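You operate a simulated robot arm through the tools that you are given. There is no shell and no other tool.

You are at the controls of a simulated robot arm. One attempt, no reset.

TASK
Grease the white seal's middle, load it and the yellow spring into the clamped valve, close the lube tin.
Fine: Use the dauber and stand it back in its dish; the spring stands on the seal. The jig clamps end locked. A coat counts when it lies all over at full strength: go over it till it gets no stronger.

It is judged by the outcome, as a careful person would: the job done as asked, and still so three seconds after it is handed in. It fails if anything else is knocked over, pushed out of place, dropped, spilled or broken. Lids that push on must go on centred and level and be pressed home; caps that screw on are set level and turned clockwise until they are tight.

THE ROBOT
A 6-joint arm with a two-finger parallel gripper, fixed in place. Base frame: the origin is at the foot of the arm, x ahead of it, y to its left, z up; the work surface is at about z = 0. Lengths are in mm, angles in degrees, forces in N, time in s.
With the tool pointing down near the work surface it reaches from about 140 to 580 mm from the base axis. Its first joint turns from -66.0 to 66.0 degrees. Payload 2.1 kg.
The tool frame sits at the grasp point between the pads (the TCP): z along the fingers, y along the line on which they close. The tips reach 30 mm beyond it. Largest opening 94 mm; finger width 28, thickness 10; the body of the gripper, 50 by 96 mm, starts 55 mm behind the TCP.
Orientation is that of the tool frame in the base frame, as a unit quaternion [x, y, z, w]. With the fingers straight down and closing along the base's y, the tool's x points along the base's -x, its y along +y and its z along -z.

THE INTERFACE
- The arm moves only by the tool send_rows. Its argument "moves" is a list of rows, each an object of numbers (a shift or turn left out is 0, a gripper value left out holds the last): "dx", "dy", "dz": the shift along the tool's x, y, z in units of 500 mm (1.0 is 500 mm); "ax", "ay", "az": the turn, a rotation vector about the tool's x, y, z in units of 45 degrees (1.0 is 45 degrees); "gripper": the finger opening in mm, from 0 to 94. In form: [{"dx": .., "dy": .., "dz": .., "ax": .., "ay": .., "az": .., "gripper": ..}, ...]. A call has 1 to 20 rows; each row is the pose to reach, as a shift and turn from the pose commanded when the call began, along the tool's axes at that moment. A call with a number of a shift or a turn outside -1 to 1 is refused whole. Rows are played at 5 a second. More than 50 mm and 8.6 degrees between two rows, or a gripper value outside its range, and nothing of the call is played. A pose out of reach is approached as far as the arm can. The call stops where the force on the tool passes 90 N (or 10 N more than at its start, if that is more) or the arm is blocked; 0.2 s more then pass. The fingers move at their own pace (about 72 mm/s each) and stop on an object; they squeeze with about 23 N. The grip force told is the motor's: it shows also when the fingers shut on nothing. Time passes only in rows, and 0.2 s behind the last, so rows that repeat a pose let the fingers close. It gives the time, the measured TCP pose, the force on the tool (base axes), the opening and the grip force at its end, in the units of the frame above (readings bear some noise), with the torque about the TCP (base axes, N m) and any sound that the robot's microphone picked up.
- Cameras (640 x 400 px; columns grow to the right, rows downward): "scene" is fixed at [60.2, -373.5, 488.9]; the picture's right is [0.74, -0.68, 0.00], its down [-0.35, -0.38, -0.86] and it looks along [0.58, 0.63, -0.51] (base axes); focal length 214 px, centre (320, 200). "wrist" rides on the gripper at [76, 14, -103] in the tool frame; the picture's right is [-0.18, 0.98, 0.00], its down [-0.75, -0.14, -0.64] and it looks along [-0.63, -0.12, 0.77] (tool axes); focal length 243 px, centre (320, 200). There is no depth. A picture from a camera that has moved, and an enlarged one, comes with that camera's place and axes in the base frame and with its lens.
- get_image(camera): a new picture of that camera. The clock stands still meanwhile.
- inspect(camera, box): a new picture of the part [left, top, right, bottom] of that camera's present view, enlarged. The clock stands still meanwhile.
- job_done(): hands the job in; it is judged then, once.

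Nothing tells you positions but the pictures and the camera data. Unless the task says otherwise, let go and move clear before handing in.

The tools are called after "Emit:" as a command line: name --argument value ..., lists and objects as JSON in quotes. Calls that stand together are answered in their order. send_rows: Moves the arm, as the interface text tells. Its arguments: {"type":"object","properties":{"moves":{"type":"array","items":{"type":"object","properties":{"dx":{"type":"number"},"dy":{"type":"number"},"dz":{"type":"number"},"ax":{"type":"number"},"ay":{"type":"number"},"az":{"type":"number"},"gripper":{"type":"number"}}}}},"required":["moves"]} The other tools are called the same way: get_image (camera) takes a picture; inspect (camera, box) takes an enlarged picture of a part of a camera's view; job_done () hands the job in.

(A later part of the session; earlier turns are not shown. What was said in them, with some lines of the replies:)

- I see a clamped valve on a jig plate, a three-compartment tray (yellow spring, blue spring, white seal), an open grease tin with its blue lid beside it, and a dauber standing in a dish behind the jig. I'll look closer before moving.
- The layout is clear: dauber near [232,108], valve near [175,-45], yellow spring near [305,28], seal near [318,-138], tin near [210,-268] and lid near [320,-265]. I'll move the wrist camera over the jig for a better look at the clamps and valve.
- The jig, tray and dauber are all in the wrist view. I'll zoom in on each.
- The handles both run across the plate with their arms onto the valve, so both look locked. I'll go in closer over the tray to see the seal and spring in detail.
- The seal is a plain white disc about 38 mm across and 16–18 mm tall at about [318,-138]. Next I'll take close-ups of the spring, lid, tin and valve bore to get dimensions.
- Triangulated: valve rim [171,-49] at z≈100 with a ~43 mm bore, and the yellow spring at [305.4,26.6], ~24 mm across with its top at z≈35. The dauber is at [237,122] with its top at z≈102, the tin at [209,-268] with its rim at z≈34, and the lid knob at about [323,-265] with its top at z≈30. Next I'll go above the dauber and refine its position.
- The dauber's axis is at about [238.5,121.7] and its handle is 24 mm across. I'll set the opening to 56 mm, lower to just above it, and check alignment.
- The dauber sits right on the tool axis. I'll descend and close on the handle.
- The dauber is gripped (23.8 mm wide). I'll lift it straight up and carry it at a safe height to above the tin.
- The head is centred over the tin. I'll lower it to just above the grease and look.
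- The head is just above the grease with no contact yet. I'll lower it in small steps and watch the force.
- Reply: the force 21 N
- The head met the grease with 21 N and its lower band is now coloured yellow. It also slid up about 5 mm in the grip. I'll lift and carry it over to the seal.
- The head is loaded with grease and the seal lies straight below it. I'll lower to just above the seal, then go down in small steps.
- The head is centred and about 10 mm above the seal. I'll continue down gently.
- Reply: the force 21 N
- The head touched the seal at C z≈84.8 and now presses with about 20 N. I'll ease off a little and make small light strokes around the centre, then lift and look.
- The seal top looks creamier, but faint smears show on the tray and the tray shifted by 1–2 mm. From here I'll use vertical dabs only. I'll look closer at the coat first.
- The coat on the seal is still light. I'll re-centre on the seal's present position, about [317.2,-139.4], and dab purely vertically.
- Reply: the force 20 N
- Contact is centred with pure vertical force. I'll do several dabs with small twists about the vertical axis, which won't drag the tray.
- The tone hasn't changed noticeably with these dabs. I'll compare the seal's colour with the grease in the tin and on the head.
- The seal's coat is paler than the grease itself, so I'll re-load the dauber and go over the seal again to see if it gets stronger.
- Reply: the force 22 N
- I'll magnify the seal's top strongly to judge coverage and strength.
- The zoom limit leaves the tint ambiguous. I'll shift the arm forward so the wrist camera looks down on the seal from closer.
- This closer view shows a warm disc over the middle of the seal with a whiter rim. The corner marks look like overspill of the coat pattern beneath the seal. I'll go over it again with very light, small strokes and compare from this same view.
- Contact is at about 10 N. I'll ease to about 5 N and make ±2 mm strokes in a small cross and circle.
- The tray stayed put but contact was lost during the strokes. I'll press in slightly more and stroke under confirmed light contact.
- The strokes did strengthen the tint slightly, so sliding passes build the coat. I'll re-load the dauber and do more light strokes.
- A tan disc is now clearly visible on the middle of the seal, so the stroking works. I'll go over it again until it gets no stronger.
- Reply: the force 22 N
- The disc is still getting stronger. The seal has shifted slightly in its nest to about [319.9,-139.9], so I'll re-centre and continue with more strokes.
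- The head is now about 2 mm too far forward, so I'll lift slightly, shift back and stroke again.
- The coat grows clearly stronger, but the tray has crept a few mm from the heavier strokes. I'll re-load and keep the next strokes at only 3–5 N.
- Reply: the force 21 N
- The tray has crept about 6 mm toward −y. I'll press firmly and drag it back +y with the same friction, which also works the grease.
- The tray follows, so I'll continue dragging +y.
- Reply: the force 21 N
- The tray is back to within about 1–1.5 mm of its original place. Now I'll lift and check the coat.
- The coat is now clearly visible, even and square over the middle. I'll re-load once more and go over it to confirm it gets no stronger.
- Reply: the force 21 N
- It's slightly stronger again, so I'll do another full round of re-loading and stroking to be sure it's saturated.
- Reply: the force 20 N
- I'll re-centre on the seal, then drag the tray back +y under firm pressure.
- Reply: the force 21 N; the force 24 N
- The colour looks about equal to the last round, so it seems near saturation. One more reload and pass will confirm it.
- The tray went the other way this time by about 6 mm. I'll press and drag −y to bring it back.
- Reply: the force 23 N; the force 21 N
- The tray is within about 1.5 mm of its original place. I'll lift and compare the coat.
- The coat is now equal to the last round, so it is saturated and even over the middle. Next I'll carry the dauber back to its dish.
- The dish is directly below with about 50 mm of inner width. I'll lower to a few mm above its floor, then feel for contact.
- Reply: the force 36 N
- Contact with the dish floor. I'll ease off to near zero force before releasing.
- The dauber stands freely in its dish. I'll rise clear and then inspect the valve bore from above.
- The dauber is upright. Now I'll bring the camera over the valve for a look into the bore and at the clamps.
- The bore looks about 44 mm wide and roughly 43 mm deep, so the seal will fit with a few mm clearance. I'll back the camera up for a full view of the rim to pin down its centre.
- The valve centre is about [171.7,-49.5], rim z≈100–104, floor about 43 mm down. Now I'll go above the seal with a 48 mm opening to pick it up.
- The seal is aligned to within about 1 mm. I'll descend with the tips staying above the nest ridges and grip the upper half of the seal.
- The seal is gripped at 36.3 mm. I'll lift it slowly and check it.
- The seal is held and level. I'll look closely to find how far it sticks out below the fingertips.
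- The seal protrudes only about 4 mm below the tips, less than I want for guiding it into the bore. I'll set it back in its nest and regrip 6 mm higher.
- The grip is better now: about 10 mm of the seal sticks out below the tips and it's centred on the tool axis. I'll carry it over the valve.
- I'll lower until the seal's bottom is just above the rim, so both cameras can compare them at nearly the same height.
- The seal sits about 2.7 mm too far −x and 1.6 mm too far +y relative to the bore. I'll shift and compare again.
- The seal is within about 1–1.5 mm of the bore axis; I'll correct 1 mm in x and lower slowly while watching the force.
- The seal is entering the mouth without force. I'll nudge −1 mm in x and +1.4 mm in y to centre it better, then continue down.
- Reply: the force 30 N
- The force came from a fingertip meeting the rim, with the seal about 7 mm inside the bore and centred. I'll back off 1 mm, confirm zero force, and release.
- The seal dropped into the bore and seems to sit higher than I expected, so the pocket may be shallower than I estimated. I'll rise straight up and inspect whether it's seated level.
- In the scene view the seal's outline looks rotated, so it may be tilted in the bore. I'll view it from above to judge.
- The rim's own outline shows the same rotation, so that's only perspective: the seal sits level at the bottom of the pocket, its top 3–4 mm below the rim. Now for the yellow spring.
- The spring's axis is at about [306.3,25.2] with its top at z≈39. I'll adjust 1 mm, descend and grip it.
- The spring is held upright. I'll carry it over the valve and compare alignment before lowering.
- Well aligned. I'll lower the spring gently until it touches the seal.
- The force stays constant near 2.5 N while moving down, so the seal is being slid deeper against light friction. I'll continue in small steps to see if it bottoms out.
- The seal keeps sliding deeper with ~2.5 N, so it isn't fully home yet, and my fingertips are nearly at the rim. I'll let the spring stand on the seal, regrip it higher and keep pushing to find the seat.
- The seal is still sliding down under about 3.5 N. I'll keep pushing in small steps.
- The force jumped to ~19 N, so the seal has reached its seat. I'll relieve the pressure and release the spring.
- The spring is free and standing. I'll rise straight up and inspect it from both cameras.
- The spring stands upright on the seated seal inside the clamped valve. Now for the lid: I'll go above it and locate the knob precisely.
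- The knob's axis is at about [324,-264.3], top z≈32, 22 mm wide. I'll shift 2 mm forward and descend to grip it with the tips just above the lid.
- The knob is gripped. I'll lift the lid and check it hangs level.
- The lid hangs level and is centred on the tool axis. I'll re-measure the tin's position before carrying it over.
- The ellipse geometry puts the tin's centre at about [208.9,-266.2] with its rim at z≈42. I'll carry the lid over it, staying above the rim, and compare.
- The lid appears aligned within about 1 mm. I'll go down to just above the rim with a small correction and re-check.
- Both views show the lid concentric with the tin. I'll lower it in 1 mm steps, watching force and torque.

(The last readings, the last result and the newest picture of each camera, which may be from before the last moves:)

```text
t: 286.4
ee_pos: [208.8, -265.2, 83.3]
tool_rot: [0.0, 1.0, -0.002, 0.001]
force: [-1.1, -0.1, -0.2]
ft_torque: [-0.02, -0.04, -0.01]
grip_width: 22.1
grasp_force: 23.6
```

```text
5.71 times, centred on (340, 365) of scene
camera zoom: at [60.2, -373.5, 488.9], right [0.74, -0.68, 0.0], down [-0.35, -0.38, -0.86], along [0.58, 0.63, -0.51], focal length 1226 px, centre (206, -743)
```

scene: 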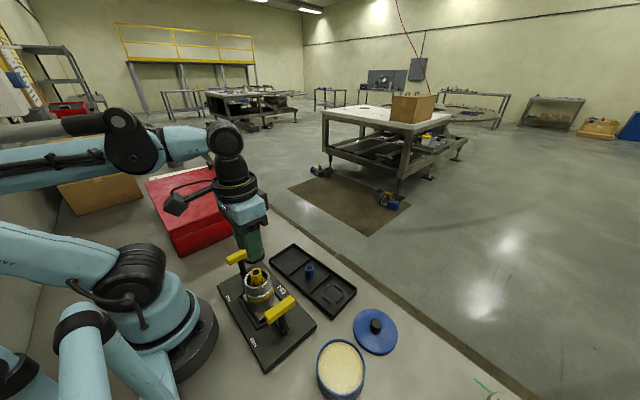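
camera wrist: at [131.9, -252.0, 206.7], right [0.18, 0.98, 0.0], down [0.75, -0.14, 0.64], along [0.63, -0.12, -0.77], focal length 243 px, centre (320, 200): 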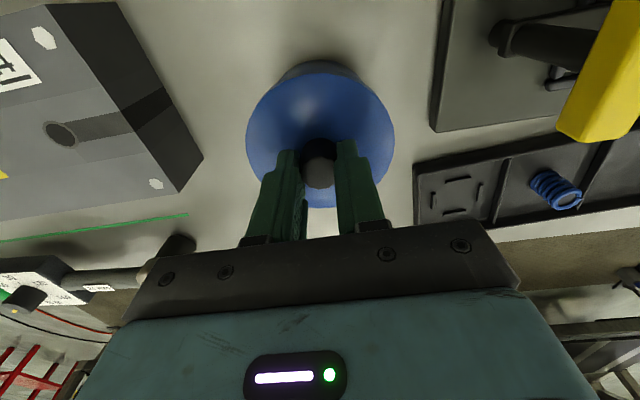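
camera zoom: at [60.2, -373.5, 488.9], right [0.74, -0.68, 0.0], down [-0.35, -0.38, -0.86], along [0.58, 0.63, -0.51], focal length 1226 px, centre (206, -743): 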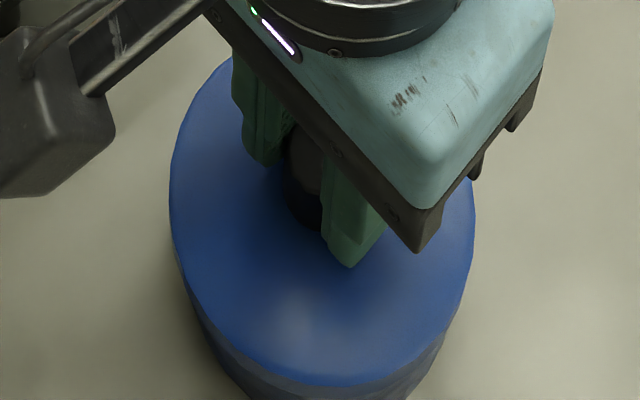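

Emit:
send_rows --moves '[{"dz": 0.001}, {"dz": 0.002}]'

Emit:
send_rows --moves '[{"dz": 0.001}, {"dz": 0.002}]'

Emit:
send_rows --moves '[{"dz": 0.001}, {"dz": 0.002}]'

Emit:
inspect --camera "scene" --box '[300, 330, 380, 400]'

Emit:
inspect --camera "wrist" --box '[220, 20, 420, 160]'

```text
t: 287.0
ee_pos: [209.0, -265.7, 82.6]
tool_rot: [-0.001, 1.0, -0.001, 0.001]
force: [0.1, 0.3, -1.1]
ft_torque: [-0.03, -0.01, 0.01]
grip_width: 22.7
grasp_force: 23.0
```

```text
t: 287.6
ee_pos: [209.9, -265.6, 80.6]
tool_rot: [0.0, 1.0, -0.001, 0.0]
force: [-0.3, -0.1, -0.8]
ft_torque: [0.02, 0.02, 0.03]
grip_width: 22.4
grasp_force: 22.6
```

```text
t: 288.2
ee_pos: [209.9, -266.2, 80.0]
tool_rot: [0.0, 1.0, -0.001, 0.0]
force: [-0.5, 0.5, -0.4]
ft_torque: [0.01, 0.01, 0.02]
grip_width: 22.3
grasp_force: 23.6
```

```text
5.71 times, centred on (340, 365) of scene
camera zoom: at [60.2, -373.5, 488.9], right [0.74, -0.68, 0.0], down [-0.35, -0.38, -0.86], along [0.58, 0.63, -0.51], focal length 1226 px, centre (206, -743)
```

zoom: 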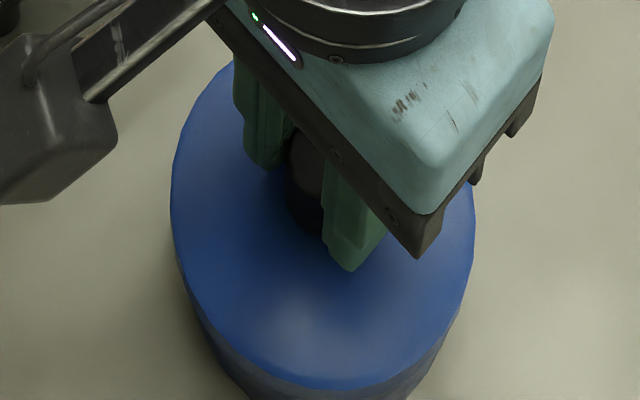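

```text
2.86 times, centred on (320, 90) of wrist
camera zoom: at [132.8, -251.4, 182.1], right [0.18, 0.98, 0.0], down [0.75, -0.14, 0.64], along [0.63, -0.12, -0.77], focal length 693 px, centre (320, 514)
```

zoom: 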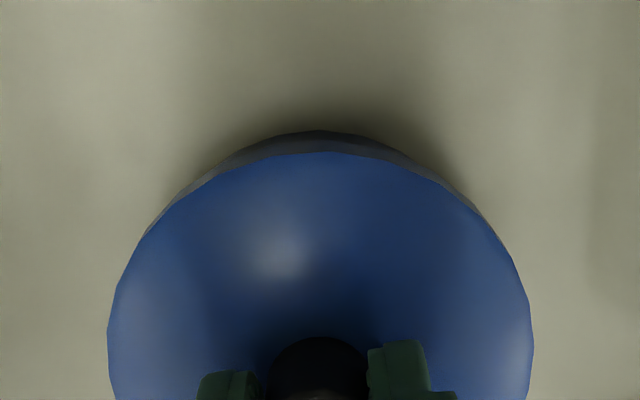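

Emit:
send_rows --moves '[{"dz": 0.001}, {"dz": 0.002}]'

Emit:
send_rows --moves '[{"dz": 0.001}, {"dz": 0.002}]'

Emit:
send_rows --moves '[{"dz": 0.001}, {"dz": 0.002}]'

Emit:
send_rows --moves '[{"dz": 0.001}, {"dz": 0.002}]'

```text
t: 288.8
ee_pos: [209.2, -266.6, 80.2]
tool_rot: [0.0, 1.0, -0.002, 0.002]
force: [6.6, -5.7, 29.7]
ft_torque: [-0.21, -0.21, 0.03]
grip_width: 22.1
grasp_force: 23.2
heard: snap
```

```text
t: 289.4
ee_pos: [209.7, -265.9, 78.9]
tool_rot: [0.0, 1.0, -0.001, 0.001]
force: [9.0, -9.3, 28.6]
ft_torque: [-0.39, -0.32, 0.01]
grip_width: 22.2
grasp_force: 23.3
```

```text
t: 290.0
ee_pos: [210.1, -265.6, 79.0]
tool_rot: [0.0, 1.0, -0.001, 0.002]
force: [9.0, -5.6, 28.3]
ft_torque: [-0.22, -0.3, 0.04]
grip_width: 22.1
grasp_force: 22.9
```

```text
t: 290.6
ee_pos: [208.5, -266.7, 75.2]
tool_rot: [0.002, 1.0, 0.0, 0.001]
force: [4.7, -8.3, 28.3]
ft_torque: [-0.27, -0.23, -0.01]
grip_width: 22.5
grasp_force: 23.0
```

I heard a snap: the lid clicked on. I'll release the knob, rise, and check that it sits centred and level.

Emit:
send_rows --moves '[{"dz": -0.002}, {"dz": -0.003, "gripper": 24}, {"dz": -0.003, "gripper": 28}, {"dz": -0.003, "gripper": 36}, {"dz": -0.003, "gripper": 44}, {"dz": -0.003, "gripper": 44}]'

Emit:
send_rows --moves '[{"dz": -0.02}, {"dz": -0.06}, {"dz": -0.12}, {"dz": -0.18}, {"dz": -0.22}, {"dz": -0.22}]'

Emit:
inspect --camera "scene" --box '[295, 310, 385, 400]'

Emit:
inspect --camera "wrist" --box '[220, 20, 420, 160]'

Emit:
get_image --camera "wrist"

```text
t: 292.0
ee_pos: [209.5, -264.3, 77.5]
tool_rot: [0.0, 1.0, 0.001, 0.001]
force: [-0.4, -0.5, -0.3]
ft_torque: [0.0, 0.0, -0.04]
grip_width: 44.1
grasp_force: 0.0
```

```text
t: 293.4
ee_pos: [208.3, -268.2, 188.9]
tool_rot: [0.0, 1.0, 0.0, 0.001]
force: [0.3, -0.5, 0.5]
ft_torque: [0.04, 0.01, -0.01]
grip_width: 43.7
grasp_force: 0.1
```

```text
4.44 times, centred on (340, 355) of scene
camera zoom: at [60.2, -373.5, 488.9], right [0.74, -0.68, 0.0], down [-0.35, -0.38, -0.86], along [0.58, 0.63, -0.51], focal length 953 px, centre (231, -489)
```

zoom: 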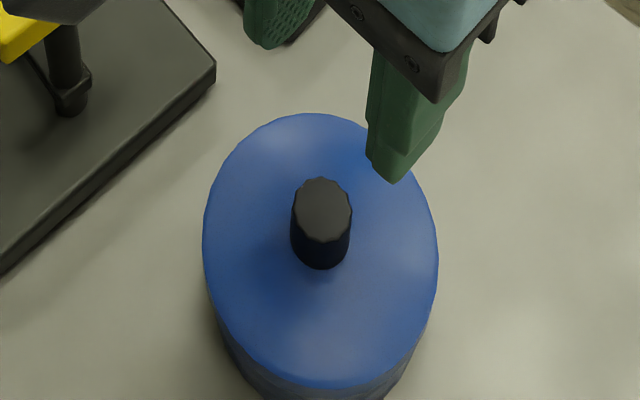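

```text
2.86 times, centred on (320, 90) of wrist
camera zoom: at [131.8, -252.6, 290.6], right [0.18, 0.98, 0.0], down [0.75, -0.14, 0.64], along [0.63, -0.12, -0.77], focal length 693 px, centre (320, 514)
```

zoom: 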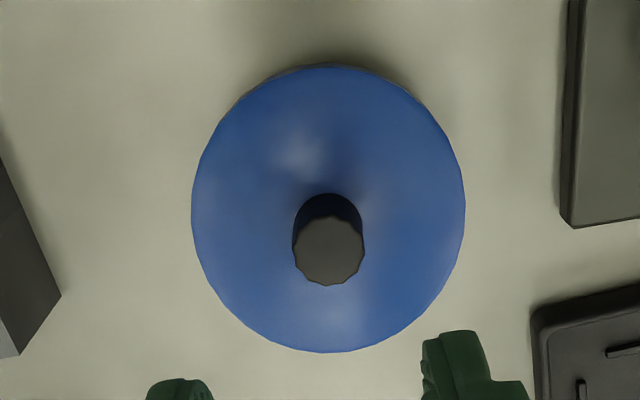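

```text
taken
camera wrist: at [131.8, -252.6, 290.6], right [0.18, 0.98, 0.0], down [0.75, -0.14, 0.64], along [0.63, -0.12, -0.77], focal length 243 px, centre (320, 200)
```

wrist: 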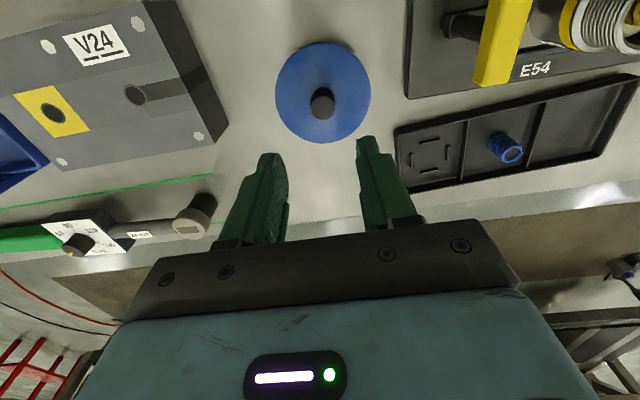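

The lid is level and centred on the tin (the snap pulled it about 2 mm into place). For certainty I'll press its knob straight down once more with the closed fingers.

Emit:
send_rows --moves '[{"dx": -0.002, "dy": 0.005, "dz": 0.02, "gripper": 20}, {"dx": -0.002, "dy": 0.005, "dz": 0.06, "gripper": 0}, {"dx": -0.002, "dy": 0.005, "dz": 0.1, "gripper": 0}, {"dx": -0.002, "dy": 0.005, "dz": 0.13, "gripper": 0}, {"dx": -0.002, "dy": 0.005, "dz": 0.15, "gripper": 0}, {"dx": -0.002, "dy": 0.005, "dz": 0.16, "gripper": 0}, {"dx": -0.002, "dy": 0.005, "dz": 0.16, "gripper": 0}]'

Emit:
inspect --camera "wrist" --box '[240, 60, 400, 180]'

Emit:
inspect --camera "scene" --box '[295, 310, 385, 400]'

```text
t: 295.0
ee_pos: [210.7, -263.2, 108.3]
tool_rot: [0.0, 1.0, 0.0, 0.0]
force: [0.1, 0.1, 0.5]
ft_torque: [0.01, 0.02, -0.02]
grip_width: 0.0
grasp_force: 22.7
```

```text
3.33 times, centred on (320, 120) of wrist
camera zoom: at [134.4, -249.1, 210.1], right [0.18, 0.98, 0.0], down [0.75, -0.14, 0.64], along [0.63, -0.12, -0.77], focal length 809 px, centre (320, 467)
```

zoom: 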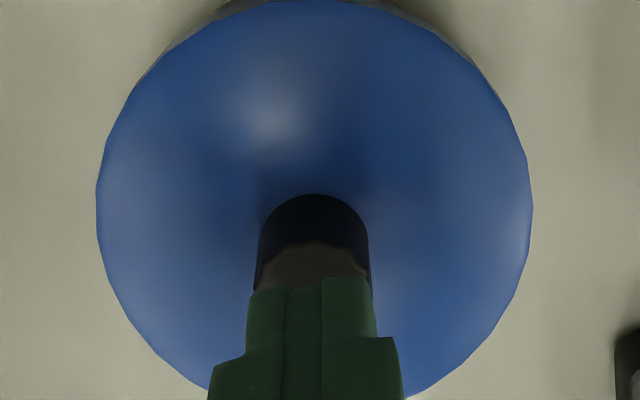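

```text
4.44 times, centred on (340, 355) of scene
camera zoom: at [60.2, -373.5, 488.9], right [0.74, -0.68, 0.0], down [-0.35, -0.38, -0.86], along [0.58, 0.63, -0.51], focal length 953 px, centre (231, -489)
```

zoom: 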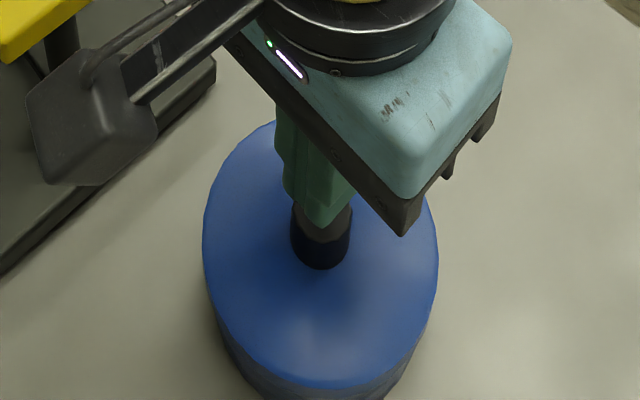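

Emit:
send_rows --moves '[{"dz": 0.004}, {"dz": 0.008}, {"dz": 0.012}]'

Emit:
send_rows --moves '[{"dz": 0.002}, {"dz": 0.004}]'

Emit:
send_rows --moves '[{"dz": 0.002}, {"dz": 0.004}]'

```text
t: 295.8
ee_pos: [210.6, -264.0, 102.4]
tool_rot: [0.0, 1.0, -0.001, 0.001]
force: [-0.5, 0.3, 0.0]
ft_torque: [-0.01, 0.02, 0.02]
grip_width: 0.0
grasp_force: 22.8
```

```text
t: 296.4
ee_pos: [210.1, -262.8, 100.8]
tool_rot: [0.0, 1.0, -0.001, 0.0]
force: [-0.2, 0.4, 0.7]
ft_torque: [-0.01, 0.01, -0.01]
grip_width: 0.0
grasp_force: 22.8
```

```text
t: 297.0
ee_pos: [210.6, -262.5, 96.9]
tool_rot: [0.0, 1.0, -0.001, 0.001]
force: [0.5, -0.6, 0.5]
ft_torque: [0.0, 0.01, -0.02]
grip_width: 0.0
grasp_force: 23.3
```

Emit:
send_rows --moves '[{"dz": 0.001}, {"dz": 0.002}]'

Emit:
send_rows --moves '[{"dz": 0.001}, {"dz": 0.002}]'

Emit:
send_rows --moves '[{"dz": 0.001}, {"dz": 0.002}]'

```text
t: 297.6
ee_pos: [209.6, -263.6, 97.3]
tool_rot: [0.001, 1.0, 0.0, 0.001]
force: [-0.3, 0.1, 0.7]
ft_torque: [0.01, 0.0, 0.01]
grip_width: 0.0
grasp_force: 22.6
```

```text
t: 298.2
ee_pos: [210.5, -262.5, 96.3]
tool_rot: [0.0, 1.0, -0.001, 0.001]
force: [0.2, -0.3, 0.0]
ft_torque: [-0.03, -0.02, -0.01]
grip_width: 0.0
grasp_force: 23.0
```

```text
t: 298.8
ee_pos: [208.9, -263.2, 95.9]
tool_rot: [-0.001, 1.0, 0.0, 0.001]
force: [-1.8, 4.5, 44.3]
ft_torque: [0.22, 0.12, -0.03]
grip_width: 0.0
grasp_force: 22.9
```

The lid takes 44 N firmly with no further movement, so it's home. I'll retract and do a final check of everything.

Emit:
send_rows --moves '[{"dz": -0.001}, {"dz": -0.004}, {"dz": -0.02}, {"dz": -0.07}, {"dz": -0.13}, {"dz": -0.19}, {"dz": -0.25}, {"dz": -0.3}, {"dz": -0.36}, {"dz": -0.42}, {"dz": -0.46, "gripper": 40}, {"dz": -0.46, "gripper": 40}]'

Emit:
get_image --camera "scene"

Emit:
inspect --camera "scene" --box '[210, 220, 310, 370]'

Emit:
inspect --camera "scene" --box '[290, 300, 400, 400]'

Emit:
inspect --camera "scene" --box '[225, 210, 365, 320]'

Emit:
get_image --camera "wrist"

```text
t: 301.4
ee_pos: [209.6, -263.5, 325.4]
tool_rot: [0.0, 1.0, -0.001, 0.0]
force: [-0.9, 0.0, 0.5]
ft_torque: [0.0, 0.0, 0.0]
grip_width: 40.0
grasp_force: 0.0
```

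```text
taken
```

scene: 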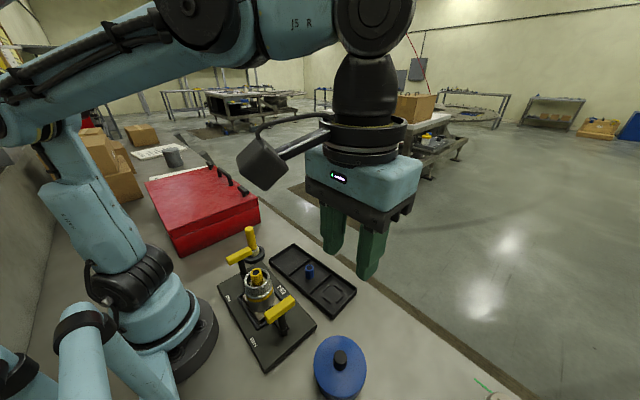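

```text
2.67 times, centred on (260, 295) of scene
camera zoom: at [60.2, -373.5, 488.9], right [0.74, -0.68, 0.0], down [-0.35, -0.38, -0.86], along [0.58, 0.63, -0.51], focal length 572 px, centre (480, -53)
```

zoom: 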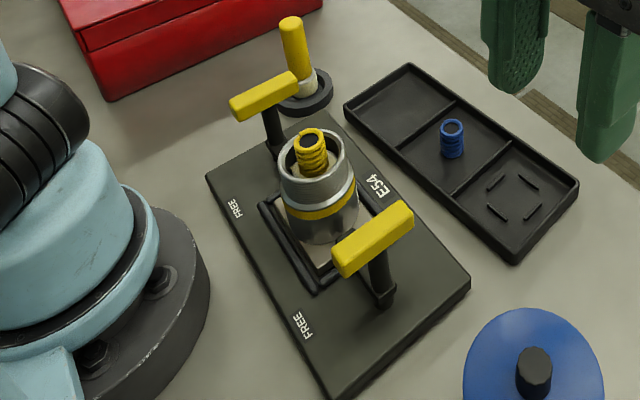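

```text
4.00 times, centred on (345, 350) of scene
camera zoom: at [60.2, -373.5, 488.9], right [0.74, -0.68, 0.0], down [-0.35, -0.38, -0.86], along [0.58, 0.63, -0.51], focal length 858 px, centre (220, -400)
```

zoom: 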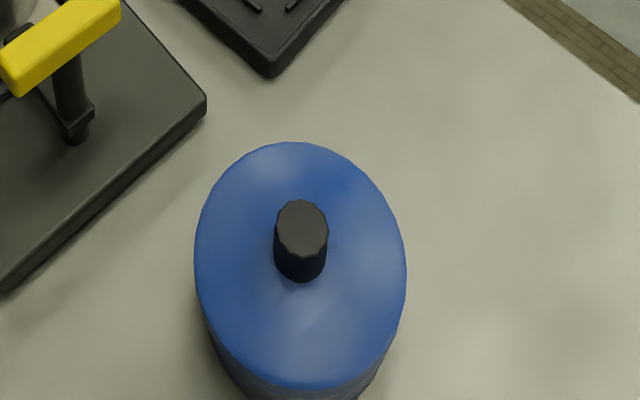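

```text
3.64 times, centred on (295, 265) of scene
camera zoom: at [60.2, -373.5, 488.9], right [0.74, -0.68, 0.0], down [-0.35, -0.38, -0.86], along [0.58, 0.63, -0.51], focal length 780 px, centre (411, -36)
```

zoom: 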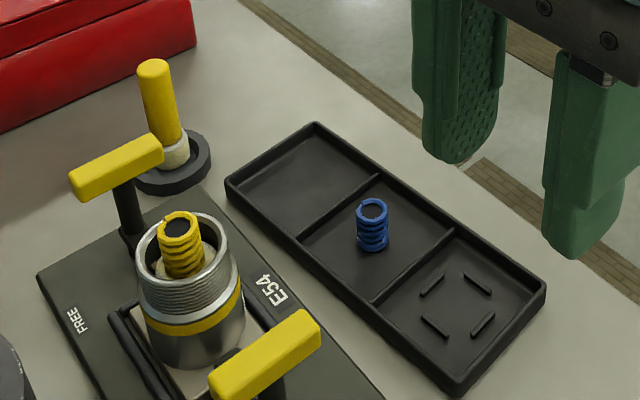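

```text
taken
camera wrist: at [132.9, -248.6, 427.7], right [0.18, 0.98, 0.0], down [0.75, -0.14, 0.64], along [0.63, -0.12, -0.77], focal length 243 px, centre (320, 200)
```

wrist: 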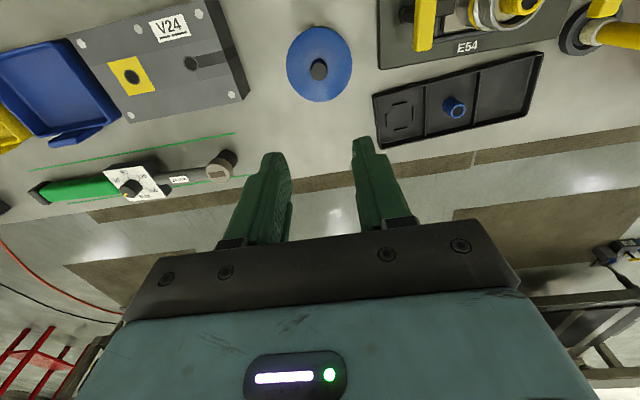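

Everything looks in place. I'll compare the tray and clamps with the original view to be sure nothing ended out of position.

Emit:
inspect --camera "scene" --box '[200, 220, 360, 320]'

Emit:
inspect --camera "scene" --box '[240, 250, 280, 300]'

Emit:
inspect --camera "scene" --box '[270, 240, 430, 400]'

Emit:
inspect --camera "wrist" --box '[260, 0, 640, 160]'

```text
4.00 times, centred on (280, 270) of scene
camera zoom: at [60.2, -373.5, 488.9], right [0.74, -0.68, 0.0], down [-0.35, -0.38, -0.86], along [0.58, 0.63, -0.51], focal length 858 px, centre (480, -80)
```

zoom: 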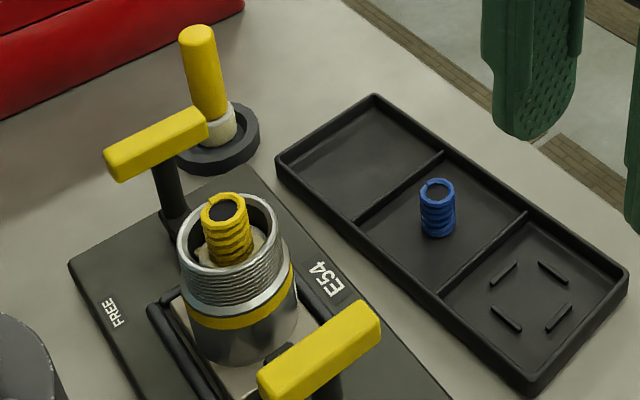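

```text
8.00 times, centred on (260, 275) of scene
camera zoom: at [60.2, -373.5, 488.9], right [0.74, -0.68, 0.0], down [-0.35, -0.38, -0.86], along [0.58, 0.63, -0.51], focal length 1716 px, centre (800, -400)
```

zoom: 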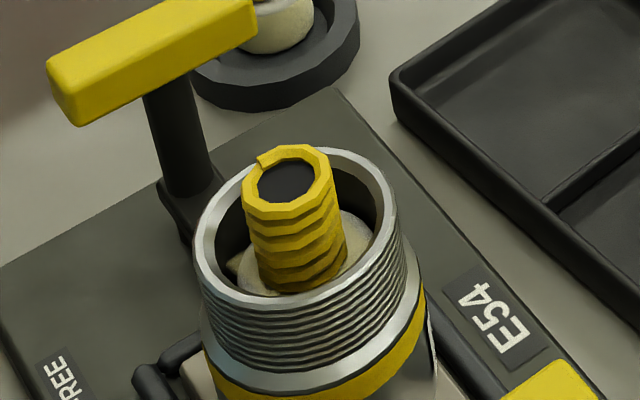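

```text
2.50 times, centred on (350, 320) of scene
camera zoom: at [60.2, -373.5, 488.9], right [0.74, -0.68, 0.0], down [-0.35, -0.38, -0.86], along [0.58, 0.63, -0.51], focal length 536 px, centre (245, -100)
```

zoom: 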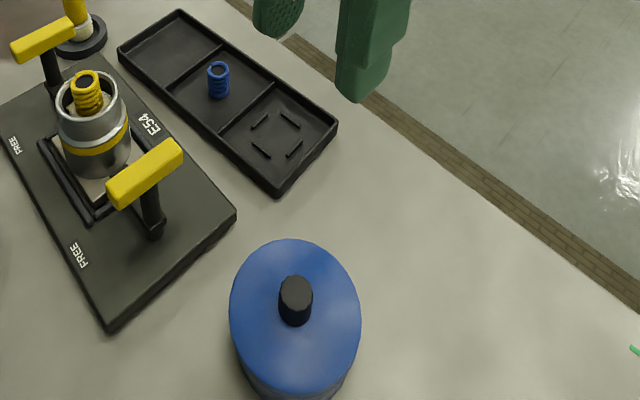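

```text
1.68 times, centred on (450, 80) of wrist
camera zoom: at [132.9, -248.6, 427.7], right [0.18, 0.98, 0.0], down [0.75, -0.14, 0.64], along [0.63, -0.12, -0.77], focal length 409 px, centre (101, 402)
```

zoom: 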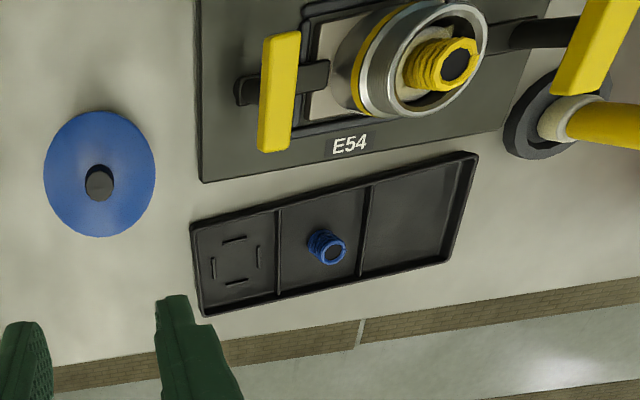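

The job is finished except for handing in. The seal is greased and seated, the yellow spring stands on it in the valve, and both clamps are still locked. The dauber stands in its dish, the lid snapped on level, and the tray is within about 1–2 mm of where it started. The arm is clear, so I'm handing in now.

Emit:
job_done

```text
The job is handed in.
```

I've handed in the job. By every camera check I could make, it is done as asked:

- **Grease:** The middle of the white seal has an even coat. I kept re-loading the dauber and going over it until a further pass showed no visible change.
- **Dauber:** It stands upright in its dish.
- **Seal:** It first stopped just inside the bore, so I pushed it down with the spring until it hit a hard stop at about 19 N.
- **Spring:** The yellow spring stands upright on the seal.
- **Lube tin:** The lid snapped on, level and centred. A second press of 44 N did not move it any further.
- **Clamps:** I never touched them, and both arms still bear on the valve in the locked position.

**Tray:** The greasing strokes dragged the parts tray by up to about 6 mm. I worked it back, and it is now within about 1–2 mm of where it started. Nothing was knocked over, dropped or spilled.

I judged the coat's strength by eye from the pictures; there was no direct reading of it.
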